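You operate a simulated robot arm through the tools that you are given. There is no shell and no other tool.

Carry out the task below with a simulated robot arm. There is one attempt and no reset: what you move stays moved.

## Task
Run the blind right down, then switch on both shelf lights.
Fine: blind knob back at STOP.

The check looks at the end state, three seconds after you hand in, the way a careful person would. Anything else that was tipped, shoved, dropped, spilled or broken makes it a failure.

## Robot
A 7-joint arm with a two-finger parallel gripper, fixed in place. Base frame: the origin is on the floor under the middle of its stand, x ahead of it, y to its left, z up. Lengths are in cm, angles in rad, forces in N, time in s.
With the tool pointing down near the work surface it reaches from about 30 to 70 cm from the base axis. Its first joint turns from -1.152 to 1.152 rad. Payload 1.57 kg.
Tool frame: the origin (TCP) lies between the finger pads and is the grasp point; the fingertips stand 3 cm ahead of it; z points along the fingers, y is the line along which they close. Largest opening 11 cm; finger width 2.4, thickness 1.2; the body of the gripper, 4.8 by 11.2 cm, starts 7.8 cm behind the TCP.
Orientation is that of the tool frame in the base frame, as a unit quaternion [w, x, y, z]. With the fingers straight down and closing along the base's y, the tool's x points along the base's -x, its y along +y and its z along -z.

## Interface
- The arm moves only by the tool arm_command. Its argument "commands" is one flat list of numbers, 6 for each row, row after row: the shift along the tool's x, y, z in cm, then the turn, a rotation vector about the tool's x, y, z in rad. In form: [tx, ty, tz, wx, wy, wz, tx, ty, tz, wx, wy, wz, ...]. A call has 1 to 20 rows; each row is the pose to reach, as a shift and turn from the pose commanded when the call began, along the tool's axes at that moment. "claw" is the finger opening in cm, from 0 to 11, set as the call begins (left out, the last holds). Rows are played at 5 a second. More than 5 cm and 0.15 rad between two rows, or a gripper value outside its range, and nothing of the call is played. Where a pose cannot be reached the arm comes as near as it can. A force on the tool above 40 N (or 10 N above the force at the start of the call, whichever is more), or a blocked arm, ends the call early, and 0.2 s more pass. The fingers move at their own pace (about 10.8 cm/s each) and stop on an object; they squeeze with about 39 N. The grip force told is the motor's: it shows also when the fingers shut on nothing. Time passes only in rows, and 0.2 s behind the last, so rows that repeat a pose let the fingers close. It gives the time, the measured TCP pose, the force on the tool (base axes), the opening and the grip force at its end, in the units of the frame above (readings bear some noise), with the torque about the TCP (base axes, N m) and any sound that the robot's microphone picked up.
- Cameras (640 x 400 px; columns grow to the right, rows downward): "scene" is fixed at [13.97, -37.47, 141.18]; the picture's right is [0.95, -0.31, 0.00], its down [-0.15, -0.45, -0.88] and it looks along [0.27, 0.84, -0.47] (base axes); focal length 322 px, centre (320, 200). "wrist" rides on the gripper at [7, 1.6, -14.1] in the tool frame; the picture's right is [-0.23, 0.97, 0.00], its down [-0.86, -0.20, -0.48] and it looks along [-0.47, -0.11, 0.88] (tool axes); focal length 222 px, centre (320, 200). There is no depth. A picture from a camera that has moved, and an enlarged one, comes with that camera's place and axes in the base frame and with its lens.
- camera(camera): a new picture of that camera. No time passes.
- inspect(camera, box): a new picture of the part [left, top, right, bottom] of that camera's present view, enlarged. No time passes.
- job_done(): hands the job in; it is judged then, once.

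Nothing tells you positions but the pictures and the camera data. Unless the task says otherwise, let go and move clear before handing in.

The tools are called after ">>>" by a JSON object that holds its "op" and its "data". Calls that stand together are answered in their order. arm_command: Moves the arm, as the interface text tells. Its arguments: {"type":"object","properties":{"commands":{"type":"array"},"claw":{"type":"number"}},"required":["commands"]} The other tools are called the same way: camera (camera) takes a picture; inspect (camera, box) takes an enlarged picture of a part of a camera's view; job_done () hands the job in.

At the start:

```text
time_s: 0.0
tool_pos: [40.23, 13.39, 116.14]
ee_rot: [0.0, 0.0, 1.0, 0.0]
force: [1.0, -0.4, 0.0]
torque: [0.01, 0.05, -0.02]
width: 11.02
gripper_force: 0.1
```

scene: 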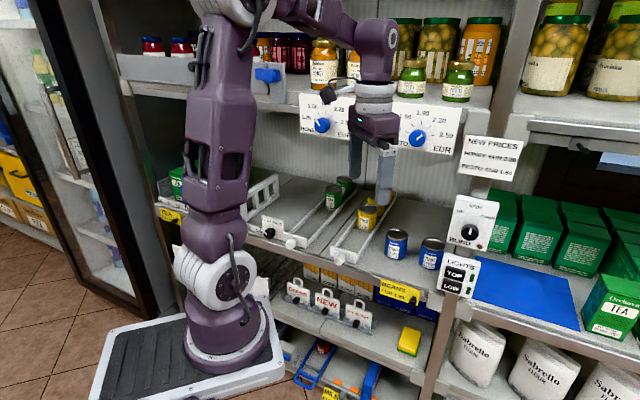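
wrist: 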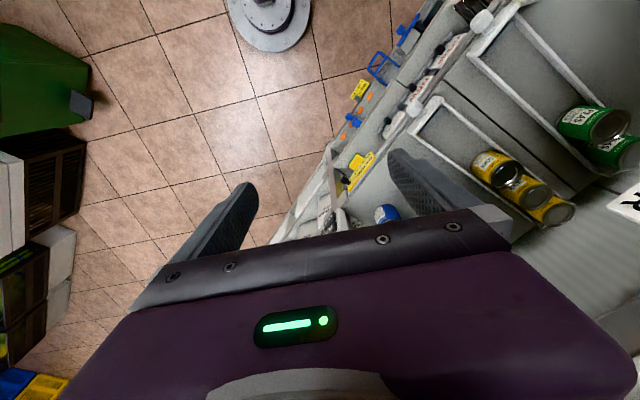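

I see a shop shelf with a BLIND knob plate and a LIGHTS plate (TOP/LOW) on a post right of centre. I will look closer at these before moving.

>>> {"op": "inspect", "data": {"camera": "scene", "box": [420, 180, 520, 310]}}

>>> {"op": "inspect", "data": {"camera": "scene", "box": [440, 0, 640, 200]}}

>>> {"op": "inspect", "data": {"camera": "scene", "box": [280, 60, 480, 260]}}

```text
3.08 times, centred on (470, 245) of scene
camera zoom: at [13.97, -37.47, 141.18], right [0.95, -0.31, 0.0], down [-0.15, -0.45, -0.88], along [0.27, 0.84, -0.47], focal length 991 px, centre (-142, 62)
```

zoom: 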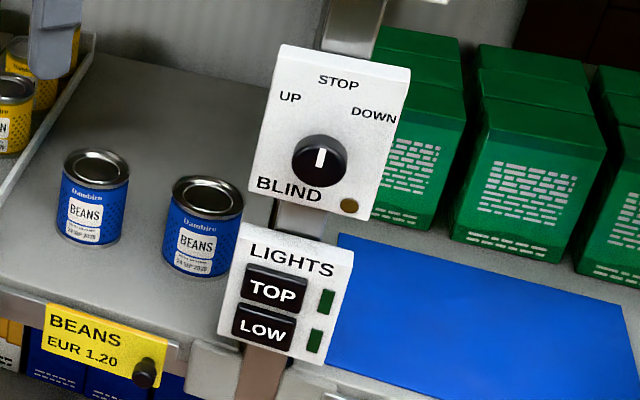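

```text
2.00 times, centred on (540, 100) of scene
camera zoom: at [13.97, -37.47, 141.18], right [0.95, -0.31, 0.0], down [-0.15, -0.45, -0.88], along [0.27, 0.84, -0.47], focal length 644 px, centre (-120, 400)
```

zoom: 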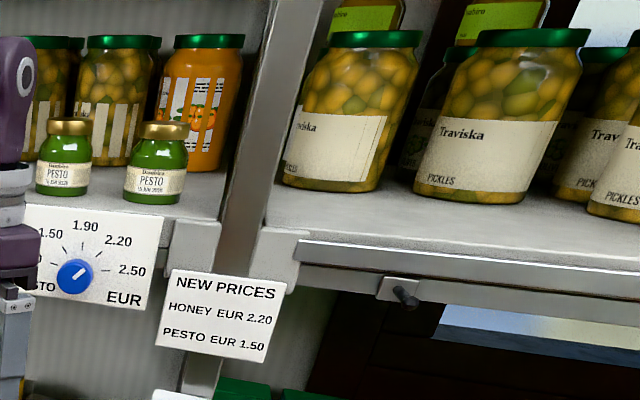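

```text
2.00 times, centred on (380, 160) of scene
camera zoom: at [13.97, -37.47, 141.18], right [0.95, -0.31, 0.0], down [-0.15, -0.45, -0.88], along [0.27, 0.84, -0.47], focal length 644 px, centre (200, 280)
```

zoom: 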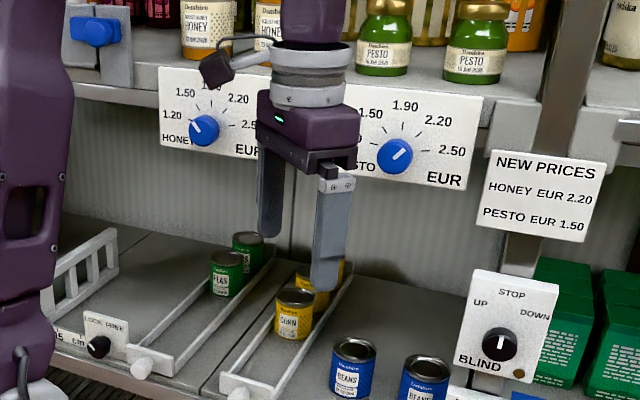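

The plates are visible; I need to find the blind itself and anything it might run into. I will look at the right bay more closely.

>>> {"op": "inspect", "data": {"camera": "scene", "box": [500, 100, 640, 190]}}

>>> {"op": "inspect", "data": {"camera": "scene", "box": [440, 180, 640, 400]}}

>>> {"op": "inspect", "data": {"camera": "scene", "box": [0, 0, 320, 400]}}

>>> {"op": "inspect", "data": {"camera": "scene", "box": [260, 200, 460, 400]}}

```text
4.44 times, centred on (570, 145) of scene
camera zoom: at [13.97, -37.47, 141.18], right [0.95, -0.31, 0.0], down [-0.15, -0.45, -0.88], along [0.27, 0.84, -0.47], focal length 1431 px, centre (-791, 444)
```

zoom: 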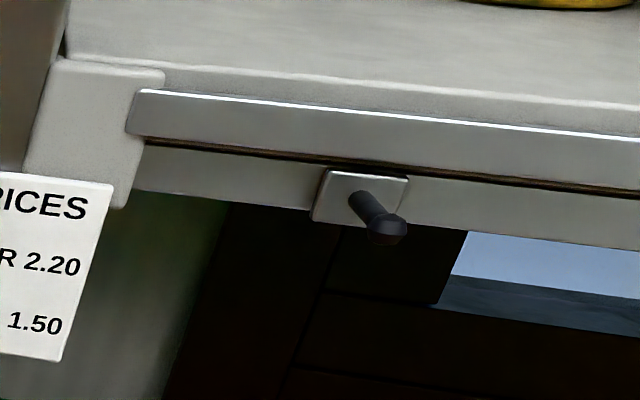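

```text
1.82 times, centred on (540, 290) of scene
camera zoom: at [13.97, -37.47, 141.18], right [0.95, -0.31, 0.0], down [-0.15, -0.45, -0.88], along [0.27, 0.84, -0.47], focal length 586 px, centre (-80, 36)
```

zoom: 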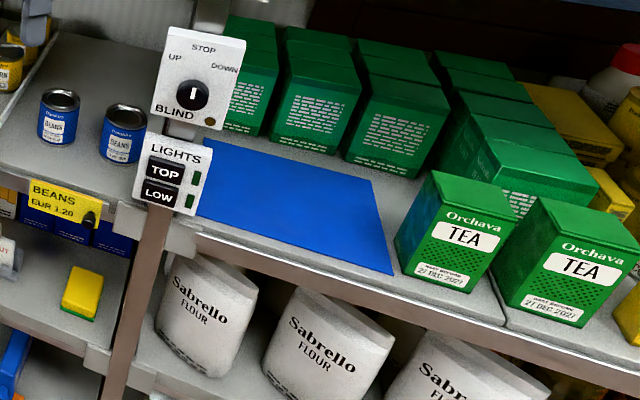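

```text
1.00 times, centred on (160, 200) of scene (not enlarged: the box is as wide or as high as the picture)
camera zoom: at [13.97, -37.47, 141.18], right [0.95, -0.31, 0.0], down [-0.15, -0.45, -0.88], along [0.27, 0.84, -0.47], focal length 322 px, centre (480, 200)
```

zoom: 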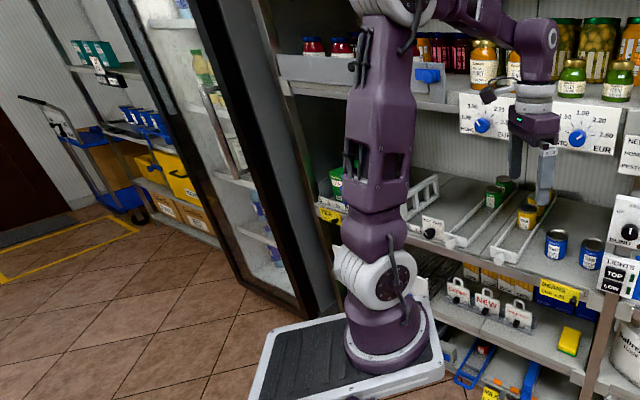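

```text
2.00 times, centred on (360, 300) of scene
camera zoom: at [13.97, -37.47, 141.18], right [0.95, -0.31, 0.0], down [-0.15, -0.45, -0.88], along [0.27, 0.84, -0.47], focal length 644 px, centre (240, 0)
```

zoom: 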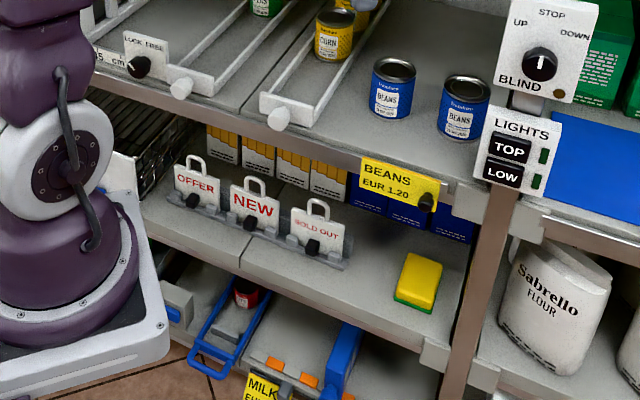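

The panel is on the post between the two bays. I take the knob to be near (64, 10, 101) on a shelf front that runs about 45° to the base axes. First I'll swing the tool level, facing the panel from a safe standoff, so the wrist camera can fix positions.

>>> {"op": "arm_command", "data": {"commands": [-0.65, -1.62, 1.09, -0.0534, -0.1228, -0.0534, -1.3, -3.23, 2.18, -0.1068, -0.2457, -0.1068, -1.95, -4.85, 3.28, -0.1603, -0.3685, -0.1603, -2.6, -6.47, 4.37, -0.2137, -0.4913, -0.2137, -3.25, -8.08, 5.46, -0.2671, -0.6142, -0.2671, -3.9, -9.7, 6.55, -0.3205, -0.737, -0.3205, -4.55, -11.32, 7.64, -0.3739, -0.8598, -0.3739, -5.2, -12.93, 8.73, -0.4273, -0.9827, -0.4273, -5.85, -14.55, 9.83, -0.4808, -1.1055, -0.4808, -6.5, -16.17, 10.92, -0.5342, -1.2283, -0.5342, -7.15, -17.78, 12.01, -0.5876, -1.3512, -0.5876, -7.8, -19.4, 13.1, -0.641, -1.474, -0.641, -7.8, -19.4, 13.1, -0.641, -1.474, -0.641]}}

```text
time_s: 2.8
tool_pos: [47.95, -5.92, 103.06]
ee_rot: [0.649, -0.283, 0.648, 0.282]
force: [0.7, 0.4, -0.5]
torque: [0.02, -0.02, -0.02]
width: 10.99
gripper_force: 0.0
```

The arm reached the standoff pose with the tool level. Now I look through both cameras to locate the panel precisely.

>>> {"op": "camera", "data": {"camera": "wrist"}}

>>> {"op": "camera", "data": {"camera": "scene"}}

```text
taken
camera wrist: at [37.23, -15.36, 96.02], right [-0.71, 0.66, 0.23], down [-0.18, -0.49, 0.85], along [0.68, 0.57, 0.47], focal length 222 px, centre (320, 200)
```

wrist: 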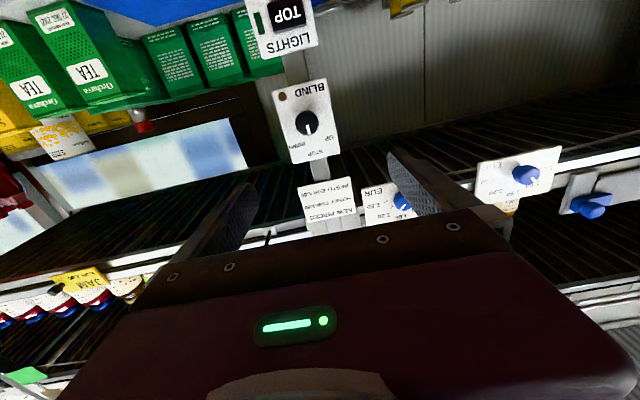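

```text
taken
```

scene: 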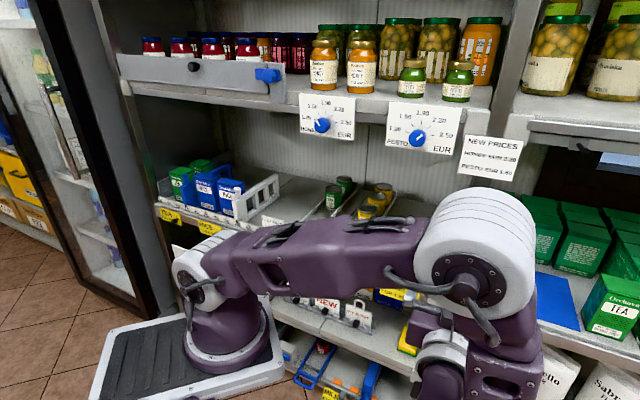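

The panel is in view upside down in the wrist camera. I'll enlarge it.

>>> {"op": "inspect", "data": {"camera": "wrist", "box": [230, 0, 390, 100]}}

>>> {"op": "inspect", "data": {"camera": "wrist", "box": [230, 70, 390, 170]}}

>>> {"op": "inspect", "data": {"camera": "wrist", "box": [0, 100, 300, 300]}}

>>> {"op": "inspect", "data": {"camera": "scene", "box": [100, 100, 400, 260]}}

```text
4.00 times, centred on (310, 50) of wrist
camera zoom: at [37.23, -15.36, 96.02], right [-0.71, 0.66, 0.23], down [-0.18, -0.49, 0.85], along [0.68, 0.57, 0.47], focal length 888 px, centre (360, 800)
```

zoom: 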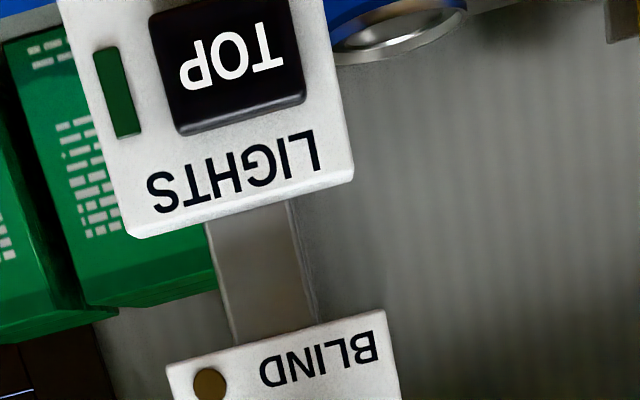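

```text
4.00 times, centred on (310, 120) of wrist
camera zoom: at [37.23, -15.36, 96.02], right [-0.71, 0.66, 0.23], down [-0.18, -0.49, 0.85], along [0.68, 0.57, 0.47], focal length 888 px, centre (360, 520)
```

zoom: 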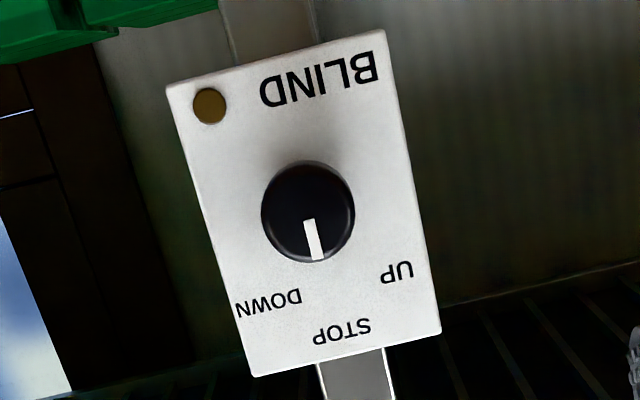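

```text
2.00 times, centred on (150, 200) of wrist
camera zoom: at [37.23, -15.36, 96.02], right [-0.71, 0.66, 0.23], down [-0.18, -0.49, 0.85], along [0.68, 0.57, 0.47], focal length 444 px, centre (660, 200)
```

zoom: 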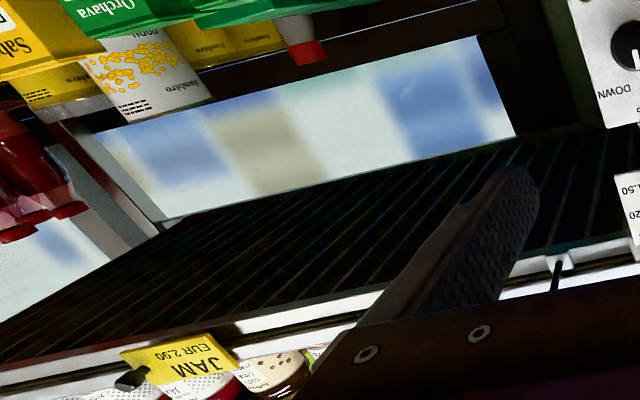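

```text
2.13 times, centred on (250, 180) of scene
camera zoom: at [13.97, -37.48, 141.18], right [0.95, -0.31, 0.0], down [-0.15, -0.45, -0.88], along [0.27, 0.84, -0.47], focal length 687 px, centre (469, 243)
```

zoom: 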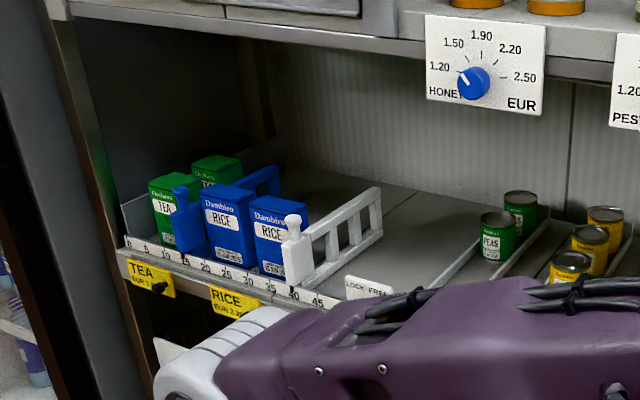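

I now place the knob centre at about (63.7, 8.7, 101.5), 3.6 cm across, on a plate facing the robot at 45°; the buttons are below it at z ≈ 88.6 and 85. Next I'll move to a few centimetres in front of the knob and check the alignment.

>>> {"op": "arm_command", "data": {"commands": [0.31, -0.27, 3.05, 0.007, 0, 0, 0.62, -0.54, 6.1, 0.014, 0, 0, 0.94, -0.8, 9.14, 0.021, 0, 0, 1.25, -1.07, 12.19, 0.028, 0, 0, 1.56, -1.34, 15.24, 0.035, 0, 0, 1.56, -1.34, 15.24, 0.035, 0, 0], "claw": 7}}

>>> {"op": "camera", "data": {"camera": "wrist"}}

>>> {"op": "camera", "data": {"camera": "scene"}}

```text
time_s: 4.2
tool_pos: [59.38, 3.71, 101.49]
ee_rot: [0.65, -0.273, 0.653, 0.276]
force: [0.7, -0.8, -0.3]
torque: [-0.02, 0.03, -0.02]
width: 7.0
gripper_force: 0.1
out of reach, approached as far as the arm can: row 3, 4, 5, 6
```

```text
taken
camera wrist: at [48.51, -5.42, 94.56], right [-0.7, 0.68, 0.23], down [-0.19, -0.48, 0.85], along [0.69, 0.55, 0.46], focal length 222 px, centre (320, 200)
```

wrist: 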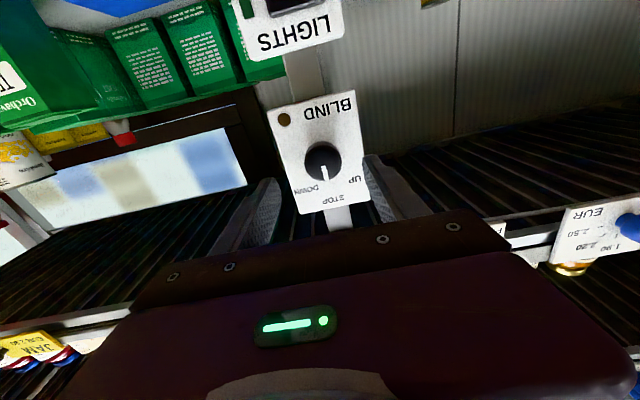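

```text
taken
```

scene: 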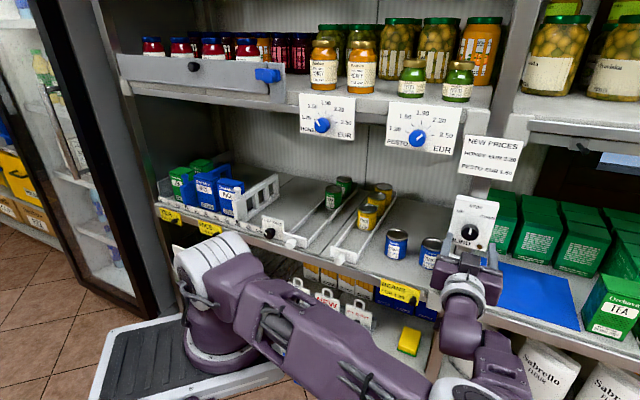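

The arm stopped about 0.6 cm short with a reach limit, but the knob is centred between the fingers. I'll test whether rolling the tool about its own axis frees up the reach, staying clear of the panel.

>>> {"op": "arm_command", "data": {"commands": [0, 0, 0, 0, 0, -0.14, 0, 0, 0, 0, 0, -0.28, 0, 0, 0, 0, 0, -0.42, 0, 0, 0, 0, 0, -0.56, 0, 0, 0, 0, 0, -0.56]}}

```text
time_s: 5.4
tool_pos: [62.3, 5.03, 101.48]
ee_rot: [0.703, -0.44, 0.553, 0.079]
force: [-0.5, 0.6, 0.0]
torque: [0.03, 0.0, -0.01]
width: 7.0
gripper_force: 0.0
out of reach, approached as far as the arm can: row 1, 2, 3, 4, 5
```

Rolling that way made the reach worse, so the opposite roll should help. I'll back off a little and roll the other way.

>>> {"op": "arm_command", "data": {"commands": [0, 0, -1, 0, 0, 0.1, 0, 0, -2, 0, 0, 0.24, 0, 0, -3, 0, 0, 0.38, 0, 0, -3, 0, 0, 0.52, 0, 0, -3, 0, 0, 0.66, 0, 0, -3, 0, 0, 0.8, 0, 0, -3, 0, 0, 0.94, 0, 0, -3, 0, 0, 1.08, 0, 0, -3, 0, 0, 1.08]}}

```text
time_s: 7.4
tool_pos: [59.98, 2.73, 101.41]
ee_rot: [0.561, -0.094, 0.701, 0.431]
force: [0.0, 0.3, 0.0]
torque: [0.0, 0.05, 0.01]
width: 7.02
gripper_force: 0.1
out of reach, approached as far as the arm can: row 1, 2, 3
```

Now the pose is reachable with a 30° roll. I'll look again to refine the knob position before moving in.

>>> {"op": "camera", "data": {"camera": "wrist"}}

>>> {"op": "inspect", "data": {"camera": "scene", "box": [400, 160, 540, 300]}}

```text
taken
camera wrist: at [46.74, -4.04, 96.16], right [-0.52, 0.52, 0.68], down [0.09, -0.76, 0.64], along [0.85, 0.39, 0.35], focal length 222 px, centre (320, 200)
```

wrist: 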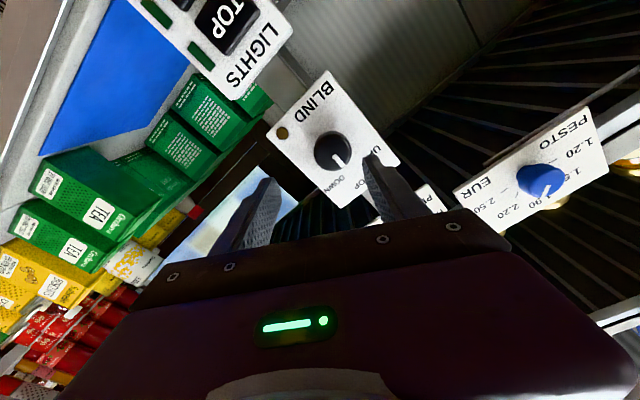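

```text
2.86 times, centred on (470, 230) of scene
camera zoom: at [13.97, -37.47, 141.18], right [0.95, -0.31, 0.0], down [-0.15, -0.45, -0.88], along [0.27, 0.84, -0.47], focal length 920 px, centre (-109, 114)
```

zoom: 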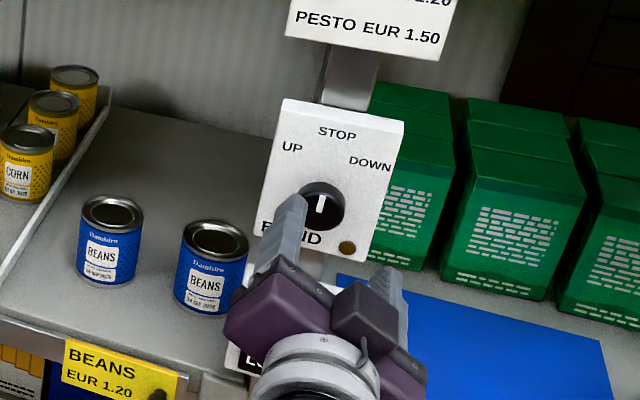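

The knob is confirmed at about (63.8, 8.65, 101.5). I'll centre on its axis just in front of it and rehearse the turn in free space to be sure the full roll is reachable.

>>> {"op": "arm_command", "data": {"commands": [0.33, 0.67, 1.33, 0, 0, 0, 0.67, 1.35, 2.66, 0, 0, 0, 0.67, 1.35, 2.66, 0, 0, 0.14, 0.67, 1.35, 2.66, 0, 0, 0.28, 0.67, 1.35, 2.66, 0, 0, 0.42, 0.67, 1.35, 2.66, 0, 0, 0.56, 0.67, 1.35, 2.66, 0, 0, 0.7, 0.67, 1.35, 2.66, 0, 0, 0.84, 0.67, 1.35, 2.66, 0, 0, 0.84]}}

>>> {"op": "inspect", "data": {"camera": "scene", "box": [400, 160, 540, 300]}}

```text
time_s: 9.4
tool_pos: [60.93, 5.63, 101.51]
ee_rot: [0.337, 0.201, 0.678, 0.622]
force: [0.0, -0.1, 0.5]
torque: [-0.01, 0.01, -0.01]
width: 6.99
gripper_force: 0.0
```

```text
2.86 times, centred on (470, 230) of scene
camera zoom: at [13.97, -37.47, 141.18], right [0.95, -0.31, 0.0], down [-0.15, -0.45, -0.88], along [0.27, 0.84, -0.47], focal length 920 px, centre (-109, 114)
```

zoom: 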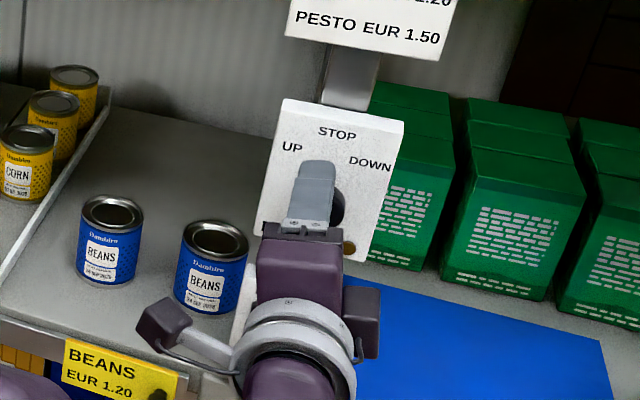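

The full turn is reachable on the knob's axis. I'll roll back and ease the open fingers in around the knob.

>>> {"op": "arm_command", "data": {"commands": [0, 0, 0, 0, 0, -0.14, 0, 0, 0, 0, 0, -0.28, 0, 0, 0, 0, 0, -0.42, 0, 0, 0, 0, 0, -0.56, 0, 0, 0, 0, 0, -0.7, 0, 0, 0, 0, 0, -0.84, 0, 0, 0.7, 0, 0, -0.84, 0, 0, 1.4, 0, 0, -0.84, 0, 0, 2.1, 0, 0, -0.84, 0, 0, 2.8, 0, 0, -0.84, 0, 0, 2.8, 0, 0, -0.84]}}

>>> {"op": "inspect", "data": {"camera": "scene", "box": [400, 160, 540, 300]}}

>>> {"op": "inspect", "data": {"camera": "wrist", "box": [200, 50, 440, 250]}}

```text
time_s: 11.8
tool_pos: [62.9, 7.78, 101.49]
ee_rot: [0.562, -0.093, 0.701, 0.429]
force: [0.9, -0.5, -0.6]
torque: [-0.03, 0.02, 0.01]
width: 7.0
gripper_force: 0.1
```

```text
2.86 times, centred on (470, 230) of scene
camera zoom: at [13.97, -37.47, 141.18], right [0.95, -0.31, 0.0], down [-0.15, -0.45, -0.88], along [0.27, 0.84, -0.47], focal length 920 px, centre (-109, 114)
```

zoom: 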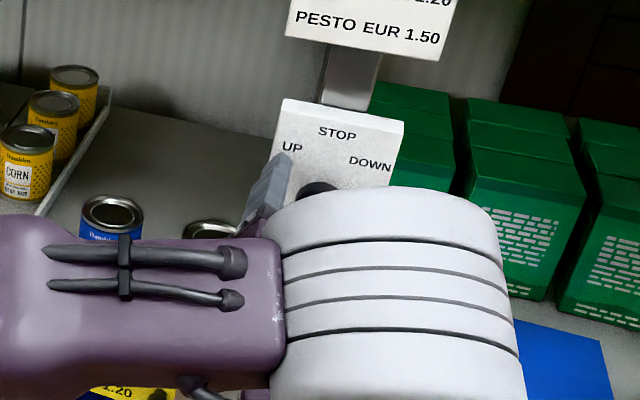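

```text
2.00 times, centred on (320, 150) of wrist
camera zoom: at [49.52, 0.99, 96.29], right [-0.52, 0.52, 0.68], down [0.08, -0.76, 0.64], along [0.85, 0.39, 0.35], focal length 444 px, centre (320, 300)
```

zoom: 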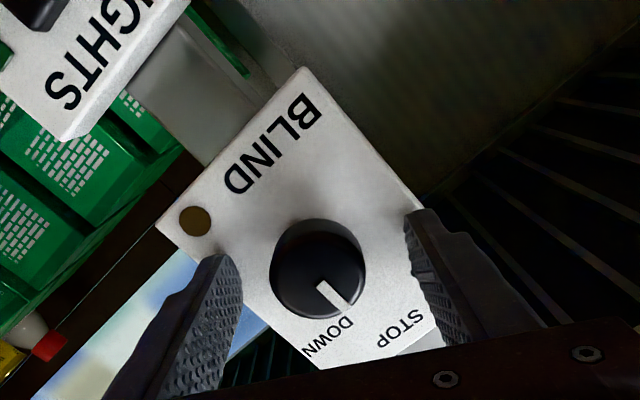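

The knob sits centred between the fingers. I'll close on it and check the grip.

>>> {"op": "arm_command", "data": {"commands": [0, 0, 0, 0, 0, 0, 0, 0, 0, 0, 0, 0, 0, 0, 0, 0, 0, 0], "claw": 2.5}}

>>> {"op": "inspect", "data": {"camera": "wrist", "box": [200, 50, 440, 250]}}

```text
time_s: 12.6
tool_pos: [62.86, 7.7, 101.51]
ee_rot: [0.562, -0.093, 0.701, 0.429]
force: [7.3, 0.5, -2.8]
torque: [-0.14, 0.15, -0.12]
width: 3.55
gripper_force: 42.8
```

```text
2.00 times, centred on (320, 150) of wrist
camera zoom: at [49.54, 0.96, 96.27], right [-0.52, 0.52, 0.68], down [0.08, -0.76, 0.64], along [0.85, 0.39, 0.35], focal length 444 px, centre (320, 300)
```

zoom: 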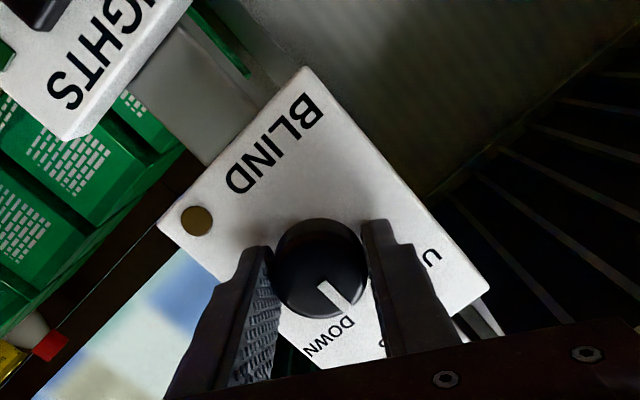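

The knob is gripped (3.55 cm). Now I turn it clockwise toward DOWN.

>>> {"op": "arm_command", "data": {"commands": [0, 0, 0, 0, 0, 0.12, 0, 0, 0, 0, 0, 0.24, 0, 0, 0, 0, 0, 0.36, 0, 0, 0, 0, 0, 0.48, 0, 0, 0, 0, 0, 0.6, 0, 0, 0, 0, 0, 0.7, 0, 0, 0, 0, 0, 0.7]}}

>>> {"op": "inspect", "data": {"camera": "wrist", "box": [200, 50, 440, 250]}}

>>> {"op": "camera", "data": {"camera": "scene"}}

```text
time_s: 14.2
tool_pos: [62.83, 7.68, 101.38]
ee_rot: [0.379, 0.153, 0.69, 0.597]
force: [4.8, -6.9, -0.5]
torque: [0.07, 0.0, -0.04]
width: 3.55
gripper_force: 42.7
```

```text
2.00 times, centred on (320, 150) of wrist
camera zoom: at [47.99, 2.52, 100.6], right [-0.08, 0.08, 0.99], down [0.28, -0.95, 0.1], along [0.96, 0.28, 0.06], focal length 444 px, centre (320, 300)
```

zoom: 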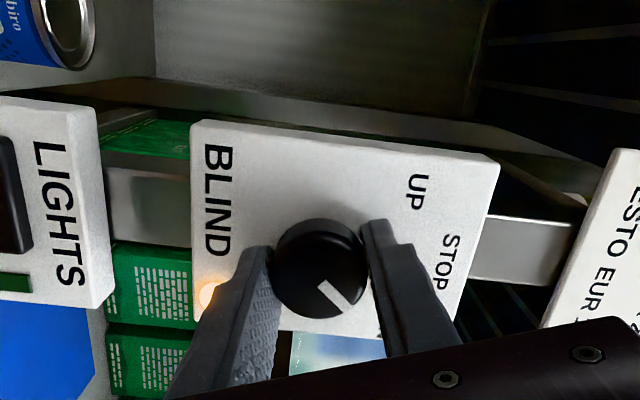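

```text
taken
```

scene: 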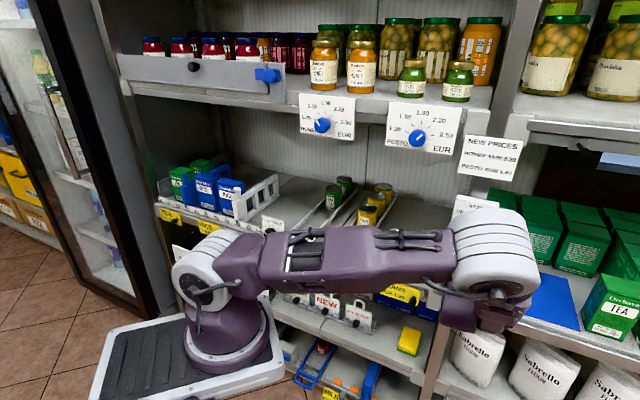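

The amber lamp has lit and the pointer is on DOWN, so the blind should be running. I'll hold and watch the blind.

>>> {"op": "arm_command", "data": {"commands": [0, 0, 0, 0, 0, 0.02, 0, 0, 0, 0, 0, 0.02, 0, 0, 0, 0, 0, 0.02, 0, 0, 0, 0, 0, 0.02, 0, 0, 0, 0, 0, 0.02]}}

>>> {"op": "inspect", "data": {"camera": "scene", "box": [480, 80, 640, 200]}}

>>> {"op": "camera", "data": {"camera": "wrist"}}

```text
time_s: 15.4
tool_pos: [62.91, 7.68, 101.43]
ee_rot: [0.374, 0.16, 0.689, 0.599]
force: [0.8, -11.1, 1.4]
torque: [0.08, -0.03, -0.3]
width: 3.54
gripper_force: 42.1
```

```text
3.33 times, centred on (560, 140) of scene
camera zoom: at [13.97, -37.51, 141.18], right [0.95, -0.31, 0.0], down [-0.15, -0.45, -0.88], along [0.27, 0.84, -0.47], focal length 1074 px, centre (-480, 400)
```

zoom: 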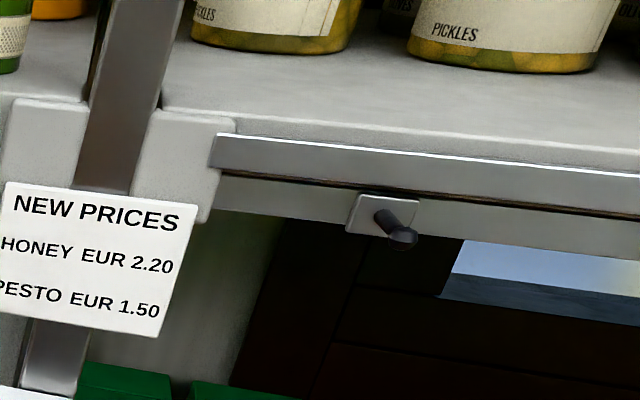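

```text
taken
camera wrist: at [47.98, 2.52, 100.73], right [-0.07, 0.07, 0.99], down [0.28, -0.96, 0.09], along [0.96, 0.28, 0.05], focal length 222 px, centre (320, 200)
```

wrist: 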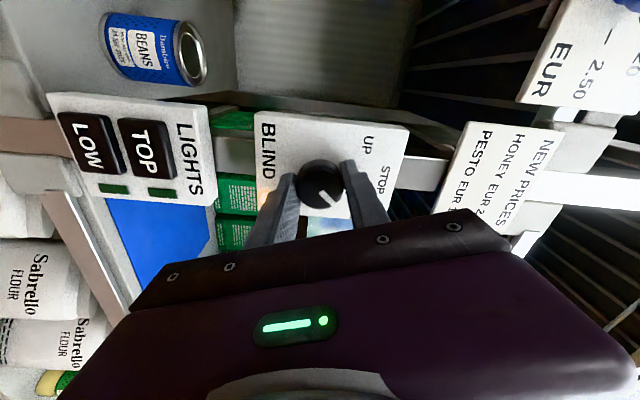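

No visible blind motion yet in the bay I can see. I'll wait a couple more seconds and compare.

>>> {"op": "arm_command", "data": {"commands": [0, 0, 0, 0, 0, 0, 0, 0, 0, 0, 0, 0, 0, 0, 0, 0, 0, 0, 0, 0, 0, 0, 0, 0, 0, 0, 0, 0, 0, 0, 0, 0, 0, 0, 0, 0, 0, 0, 0, 0, 0, 0, 0, 0, 0, 0, 0, 0, 0, 0, 0, 0, 0, 0, 0, 0, 0, 0, 0, 0]}}

>>> {"op": "camera", "data": {"camera": "scene"}}

>>> {"op": "inspect", "data": {"camera": "wrist", "box": [200, 80, 440, 240]}}

```text
time_s: 17.6
tool_pos: [62.95, 7.66, 101.49]
ee_rot: [0.374, 0.16, 0.689, 0.6]
force: [1.2, -13.8, 1.1]
torque: [0.06, -0.03, -0.18]
width: 3.57
gripper_force: 42.0
```

```text
taken
```

scene: 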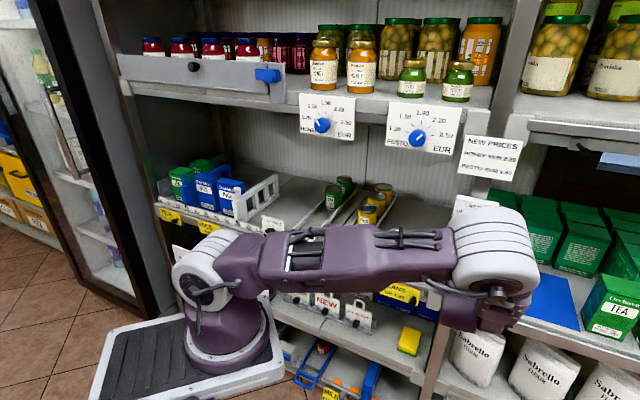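

```text
2.50 times, centred on (320, 160) of wrist
camera zoom: at [47.98, 2.52, 100.72], right [-0.07, 0.07, 0.99], down [0.28, -0.96, 0.09], along [0.96, 0.28, 0.05], focal length 555 px, centre (320, 300)
```

zoom: 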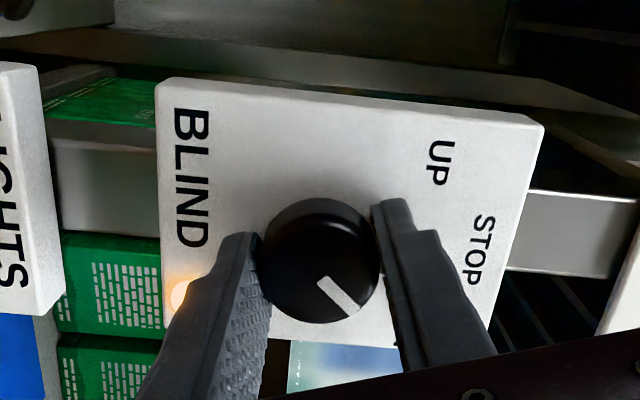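

The lamp stays lit, so the motor runs while the knob is on DOWN. I'll let go of the knob to see if it stays there, then back off to look for the blind.

>>> {"op": "arm_command", "data": {"commands": [0, 0, 0, 0, 0, 0, 0, 0, 0, 0, 0, 0, 0, 0, 0, 0, 0, 0], "claw": 7}}

>>> {"op": "inspect", "data": {"camera": "wrist", "box": [200, 80, 440, 240]}}

```text
time_s: 18.4
tool_pos: [62.9, 7.68, 101.46]
ee_rot: [0.374, 0.16, 0.689, 0.6]
force: [0.2, -0.5, -1.0]
torque: [0.01, -0.04, -0.01]
width: 7.03
gripper_force: 0.0
```

```text
2.50 times, centred on (320, 160) of wrist
camera zoom: at [47.97, 2.57, 100.73], right [-0.07, 0.07, 0.99], down [0.28, -0.96, 0.09], along [0.96, 0.28, 0.05], focal length 555 px, centre (320, 300)
```

zoom: 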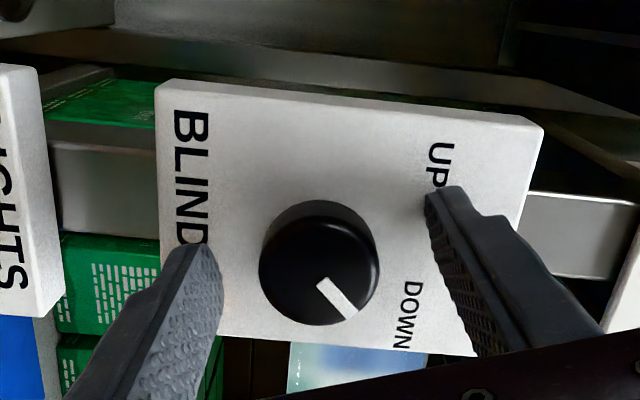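

The knob stays put on DOWN by itself. I'll back straight off and look at the lamp and the bay.

>>> {"op": "arm_command", "data": {"commands": [0, 0, -2, 0, 0, 0, 0, 0, -5, 0, 0, 0, 0, 0, -9, 0, 0, 0, 0, 0, -13, 0, 0, 0, 0, 0, -13, 0, 0, 0]}}

>>> {"op": "camera", "data": {"camera": "wrist"}}

>>> {"op": "camera", "data": {"camera": "scene"}}

```text
time_s: 19.6
tool_pos: [53.56, -1.41, 101.31]
ee_rot: [0.374, 0.159, 0.689, 0.6]
force: [0.4, 0.7, -0.7]
torque: [0.01, -0.03, -0.02]
width: 6.99
gripper_force: 0.0
```

```text
taken
camera wrist: at [38.63, -6.64, 100.66], right [-0.07, 0.07, 0.99], down [0.28, -0.96, 0.09], along [0.96, 0.28, 0.05], focal length 222 px, centre (320, 200)
```

wrist: 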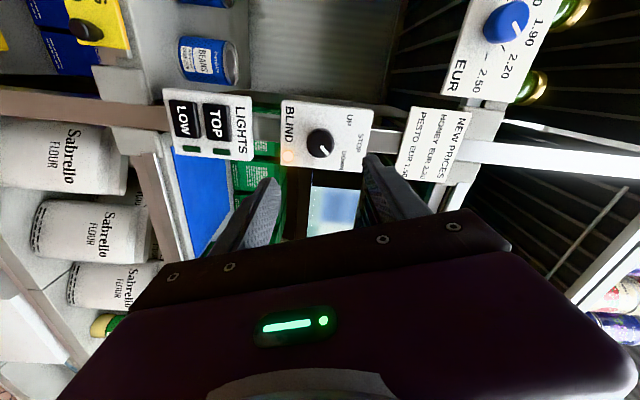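

```text
taken
```

scene: 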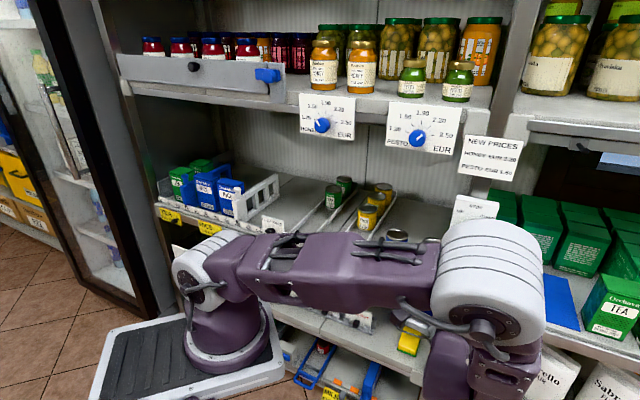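

>>> {"op": "inspect", "data": {"camera": "wrist", "box": [230, 70, 430, 250]}}

>>> {"op": "inspect", "data": {"camera": "scene", "box": [500, 100, 640, 190]}}

>>> {"op": "inspect", "data": {"camera": "wrist", "box": [440, 100, 640, 330]}}

```text
2.22 times, centred on (330, 160) of wrist
camera zoom: at [38.63, -6.64, 100.66], right [-0.07, 0.07, 0.99], down [0.28, -0.96, 0.09], along [0.96, 0.28, 0.05], focal length 494 px, centre (298, 289)
```

zoom: 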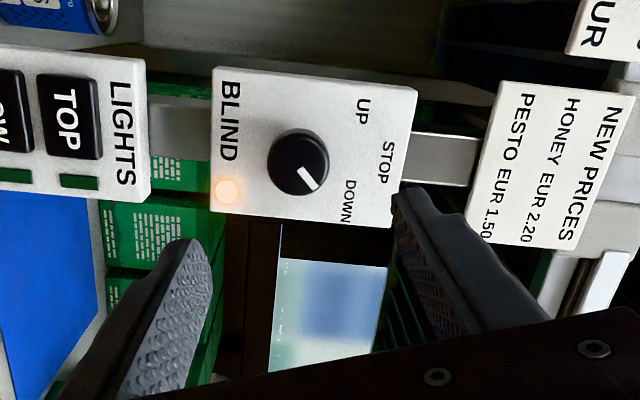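

```text
4.44 times, centred on (570, 145) of scene
camera zoom: at [13.97, -37.47, 141.18], right [0.95, -0.31, 0.0], down [-0.15, -0.45, -0.88], along [0.27, 0.84, -0.47], focal length 1431 px, centre (-791, 444)
```

zoom: 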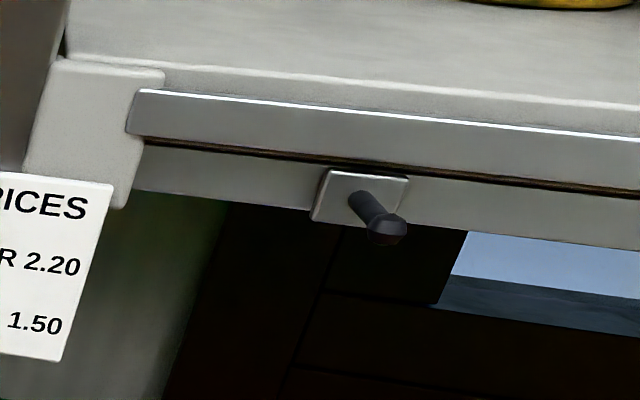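

```text
1.74 times, centred on (540, 215) of wrist
camera zoom: at [38.63, -6.64, 100.66], right [-0.07, 0.07, 0.99], down [0.28, -0.96, 0.09], along [0.96, 0.28, 0.05], focal length 386 px, centre (-63, 174)
```

zoom: 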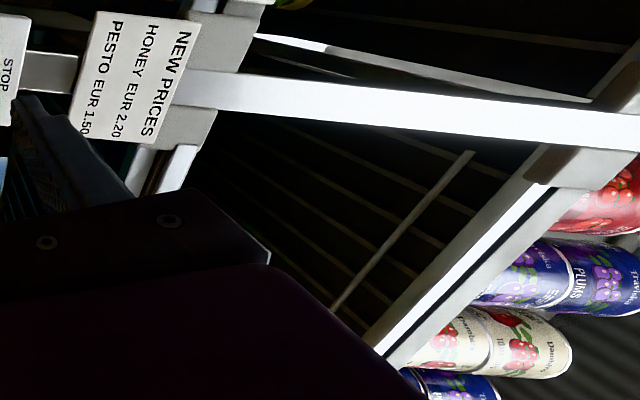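

The lamp is lit and the pointer is on DOWN, but I can't see the blind itself from here. I'll swing the wrist camera to the right to look across the right-hand bay.

>>> {"op": "arm_command", "data": {"commands": [0.67, 0.23, -1.4, 0.036, -0.106, 0, 1.33, 0.46, -2.8, 0.073, -0.212, 0, 2.0, 0.69, -4.2, 0.11, -0.319, 0, 2.66, 0.92, -5.66, 0.146, -0.425, 0, 2.66, 0.92, -5.66, 0.146, -0.425, 0]}}

>>> {"op": "camera", "data": {"camera": "wrist"}}

>>> {"op": "camera", "data": {"camera": "scene"}}

```text
time_s: 20.8
tool_pos: [47.71, -3.57, 101.42]
ee_rot: [0.499, 0.31, 0.636, 0.501]
force: [-0.5, -0.2, 0.3]
torque: [0.02, 0.0, 0.01]
width: 6.99
gripper_force: 0.0
```

```text
taken
camera wrist: at [32.05, -1.64, 100.77], right [-0.03, 0.1, 0.99], down [-0.16, -0.98, 0.09], along [0.99, -0.16, 0.05], focal length 222 px, centre (320, 200)
```

wrist: 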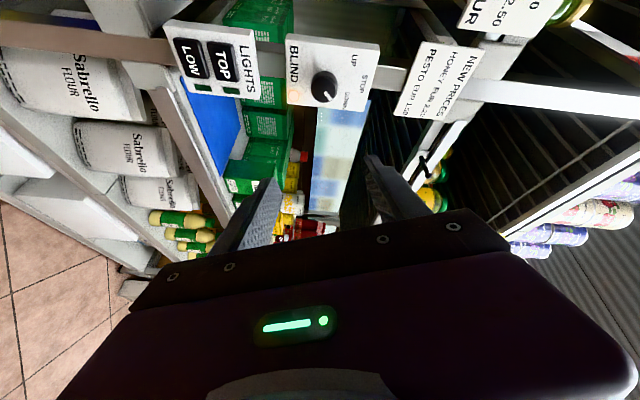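

```text
taken
```

scene: 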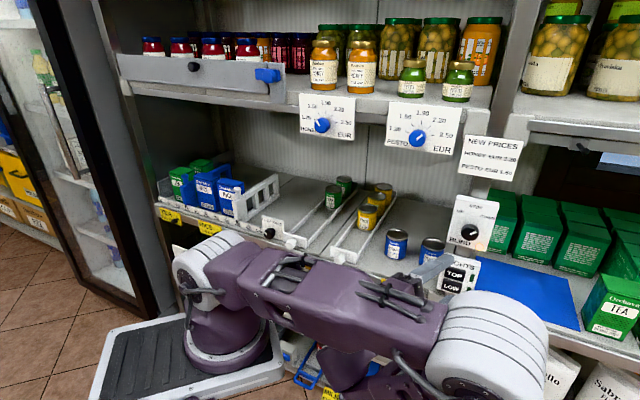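

>>> {"op": "inspect", "data": {"camera": "wrist", "box": [230, 60, 460, 240]}}

>>> {"op": "inspect", "data": {"camera": "scene", "box": [420, 90, 640, 250]}}

>>> {"op": "inspect", "data": {"camera": "wrist", "box": [400, 20, 640, 200]}}

```text
2.22 times, centred on (345, 150) of wrist
camera zoom: at [32.05, -1.64, 100.77], right [-0.03, 0.1, 0.99], down [-0.16, -0.98, 0.09], along [0.99, -0.16, 0.05], focal length 494 px, centre (264, 311)
```

zoom: 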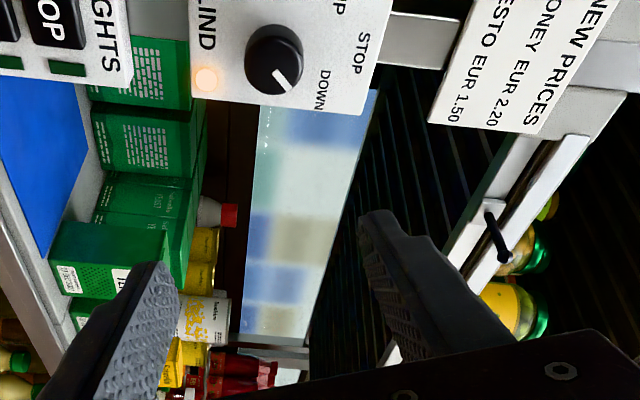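

```text
2.50 times, centred on (530, 170) of scene
camera zoom: at [13.97, -37.47, 141.18], right [0.95, -0.31, 0.0], down [-0.15, -0.45, -0.88], along [0.27, 0.84, -0.47], focal length 805 px, centre (-205, 275)
```

zoom: 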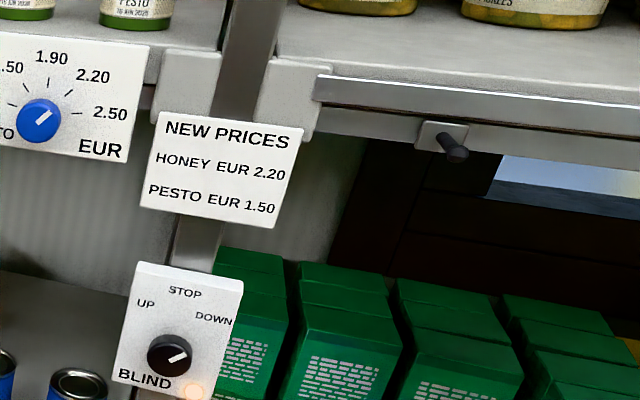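

```text
2.22 times, centred on (520, 110) of wrist
camera zoom: at [32.05, -1.64, 100.77], right [-0.03, 0.1, 0.99], down [-0.16, -0.98, 0.09], along [0.99, -0.16, 0.05], focal length 494 px, centre (-124, 400)
```

zoom: 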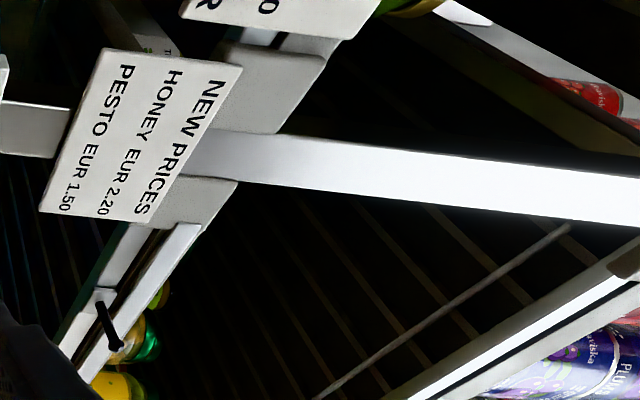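

I notice a thin horizontal rod up in the top right bay (around z ≈ 149) that may be the blind's bottom bar. I'll let time pass from this same viewpoint and compare.

>>> {"op": "arm_command", "data": {"commands": [0, 0, 0, 0, 0, 0, 0, 0, 0, 0, 0, 0, 0, 0, 0, 0, 0, 0, 0, 0, 0, 0, 0, 0, 0, 0, 0, 0, 0, 0, 0, 0, 0, 0, 0, 0, 0, 0, 0, 0, 0, 0, 0, 0, 0, 0, 0, 0, 0, 0, 0, 0, 0, 0, 0, 0, 0, 0, 0, 0, 0, 0, 0, 0, 0, 0, 0, 0, 0, 0, 0, 0, 0, 0, 0, 0, 0, 0, 0, 0, 0, 0, 0, 0, 0, 0, 0, 0, 0, 0]}}

>>> {"op": "inspect", "data": {"camera": "wrist", "box": [400, 20, 640, 200]}}

>>> {"op": "inspect", "data": {"camera": "wrist", "box": [230, 60, 460, 240]}}

>>> {"op": "inspect", "data": {"camera": "scene", "box": [420, 90, 640, 250]}}

```text
time_s: 24.0
tool_pos: [47.65, -3.59, 101.54]
ee_rot: [0.498, 0.309, 0.637, 0.501]
force: [-0.8, -1.0, 0.3]
torque: [-0.02, -0.01, 0.01]
width: 7.0
gripper_force: 0.1
```

```text
2.22 times, centred on (520, 110) of wrist
camera zoom: at [32.06, -1.65, 100.78], right [-0.03, 0.1, 0.99], down [-0.16, -0.98, 0.09], along [0.99, -0.16, 0.05], focal length 494 px, centre (-124, 400)
```

zoom: 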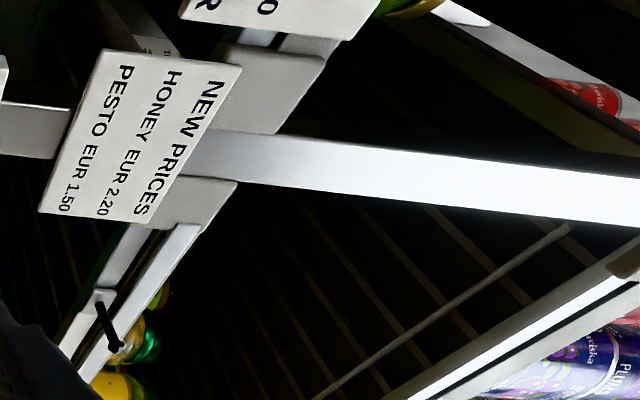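

```text
2.22 times, centred on (345, 150) of wrist
camera zoom: at [32.06, -1.65, 100.78], right [-0.03, 0.1, 0.99], down [-0.16, -0.98, 0.09], along [0.99, -0.16, 0.05], focal length 494 px, centre (264, 311)
```

zoom: 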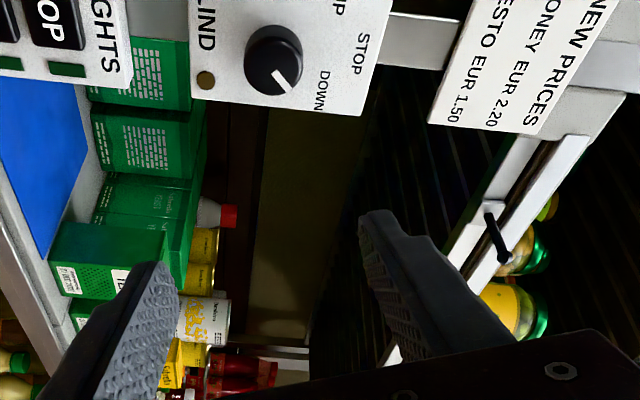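

```text
2.50 times, centred on (530, 170) of scene
camera zoom: at [13.97, -37.47, 141.18], right [0.95, -0.31, 0.0], down [-0.15, -0.45, -0.88], along [0.27, 0.84, -0.47], focal length 805 px, centre (-205, 275)
```

zoom: 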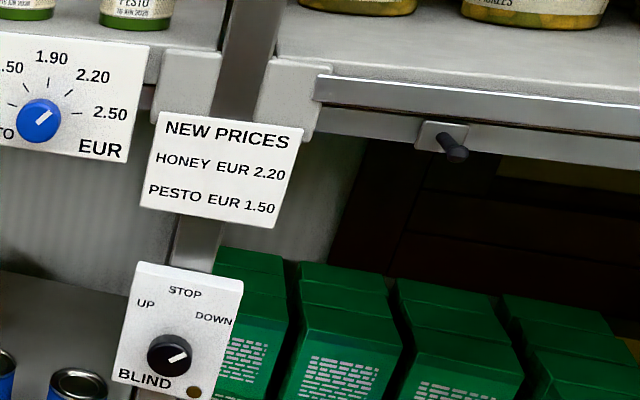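

The window at the back of the bay is now covered by an olive blind and the amber lamp has gone out, so the blind seems to have reached its lower end. I'll check closely for any gap.

>>> {"op": "inspect", "data": {"camera": "wrist", "box": [280, 90, 380, 230]}}

>>> {"op": "inspect", "data": {"camera": "scene", "box": [560, 130, 640, 220]}}

>>> {"op": "inspect", "data": {"camera": "scene", "box": [430, 190, 510, 310]}}

```text
2.86 times, centred on (330, 160) of wrist
camera zoom: at [32.06, -1.65, 100.78], right [-0.03, 0.1, 0.99], down [-0.16, -0.98, 0.09], along [0.99, -0.16, 0.05], focal length 635 px, centre (291, 314)
```

zoom: 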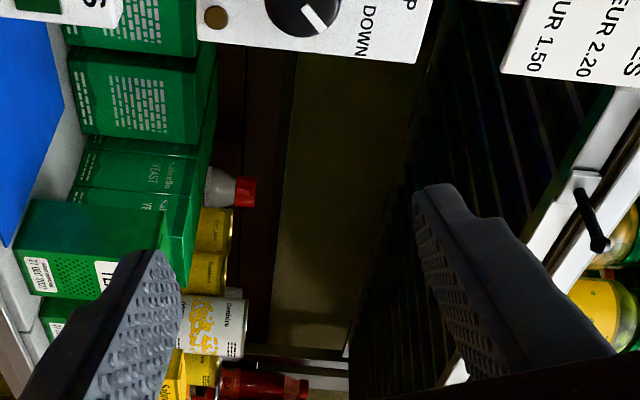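

```text
4.44 times, centred on (600, 175) of scene
camera zoom: at [13.97, -37.47, 141.18], right [0.95, -0.31, 0.0], down [-0.15, -0.45, -0.88], along [0.27, 0.84, -0.47], focal length 1431 px, centre (-924, 311)
```

zoom: 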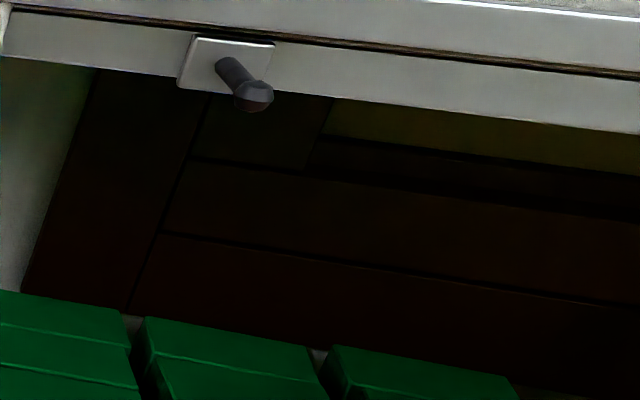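

```text
3.33 times, centred on (470, 250) of scene
camera zoom: at [13.97, -37.47, 141.18], right [0.95, -0.31, 0.0], down [-0.15, -0.45, -0.88], along [0.27, 0.84, -0.47], focal length 1074 px, centre (-180, 33)
```

zoom: 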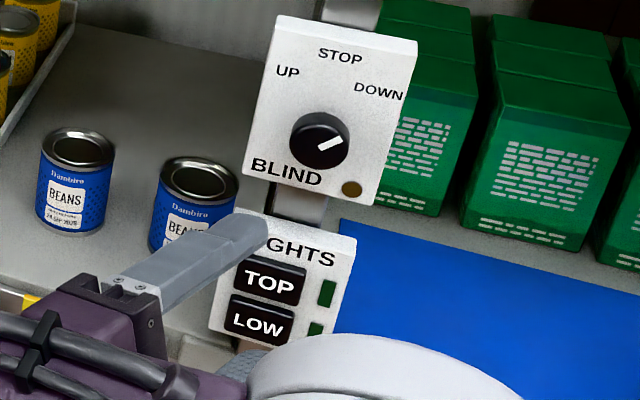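

The blind fully covers the window and its lamp is off, so it is right down. I'll return the knob to STOP: swing back to in front of the knob first.

>>> {"op": "arm_command", "data": {"commands": [0.74, 0.25, 2.92, -0.029, 0.085, 0, 1.47, 0.5, 5.84, -0.058, 0.17, 0, 2.21, 0.75, 8.76, -0.088, 0.255, 0, 2.94, 1.0, 11.68, -0.117, 0.34, 0, 3.68, 1.25, 14.6, -0.146, 0.425, 0, 3.68, 1.25, 14.6, -0.146, 0.425, 0]}}

>>> {"op": "inspect", "data": {"camera": "wrist", "box": [200, 80, 440, 240]}}

```text
time_s: 25.4
tool_pos: [60.43, 4.78, 101.51]
ee_rot: [0.374, 0.159, 0.688, 0.601]
force: [0.1, 0.7, -0.4]
torque: [0.0, 0.01, 0.0]
width: 6.99
gripper_force: 0.0
```

```text
2.50 times, centred on (320, 160) of wrist
camera zoom: at [45.47, -0.32, 100.78], right [-0.07, 0.07, 0.99], down [0.28, -0.96, 0.09], along [0.96, 0.29, 0.05], focal length 555 px, centre (320, 300)
```

zoom: 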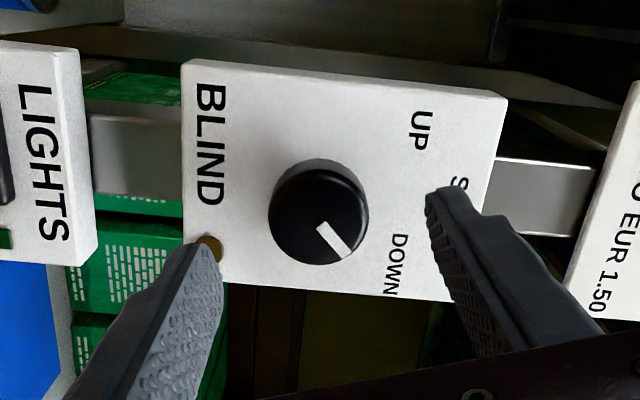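

In position; I'll ease forward around the knob and close on it.

>>> {"op": "arm_command", "data": {"commands": [0.28, 0.1, 1.0, 0, 0, 0, 0.28, 0.1, 2.0, 0, 0, 0, 0.28, 0.1, 3.0, 0, 0, 0, 0.28, 0.1, 3.8, 0, 0, 0, 0.28, 0.1, 3.8, 0, 0, 0]}}

>>> {"op": "arm_command", "data": {"commands": [0, 0, 0, 0, 0, 0, 0, 0, 0, 0, 0, 0, 0, 0, 0, 0, 0, 0], "claw": 2.5}}

>>> {"op": "inspect", "data": {"camera": "wrist", "box": [200, 80, 440, 240]}}

```text
time_s: 26.6
tool_pos: [62.87, 7.71, 101.38]
ee_rot: [0.374, 0.16, 0.688, 0.6]
force: [0.4, -0.2, 0.1]
torque: [-0.02, 0.01, -0.01]
width: 6.97
gripper_force: 0.1
```

```text
time_s: 27.4
tool_pos: [62.74, 7.8, 101.3]
ee_rot: [0.374, 0.159, 0.689, 0.6]
force: [1.5, 1.6, -1.0]
torque: [-0.01, 0.0, -0.12]
width: 3.56
gripper_force: 42.1
```

```text
2.50 times, centred on (320, 160) of wrist
camera zoom: at [47.81, 2.62, 100.66], right [-0.07, 0.07, 0.99], down [0.28, -0.96, 0.09], along [0.96, 0.28, 0.05], focal length 555 px, centre (320, 300)
```

zoom: 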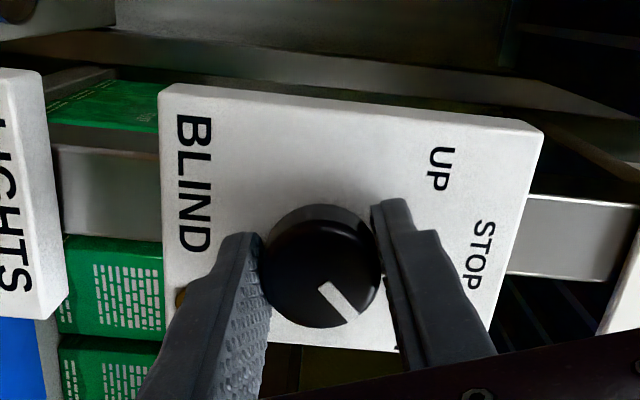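

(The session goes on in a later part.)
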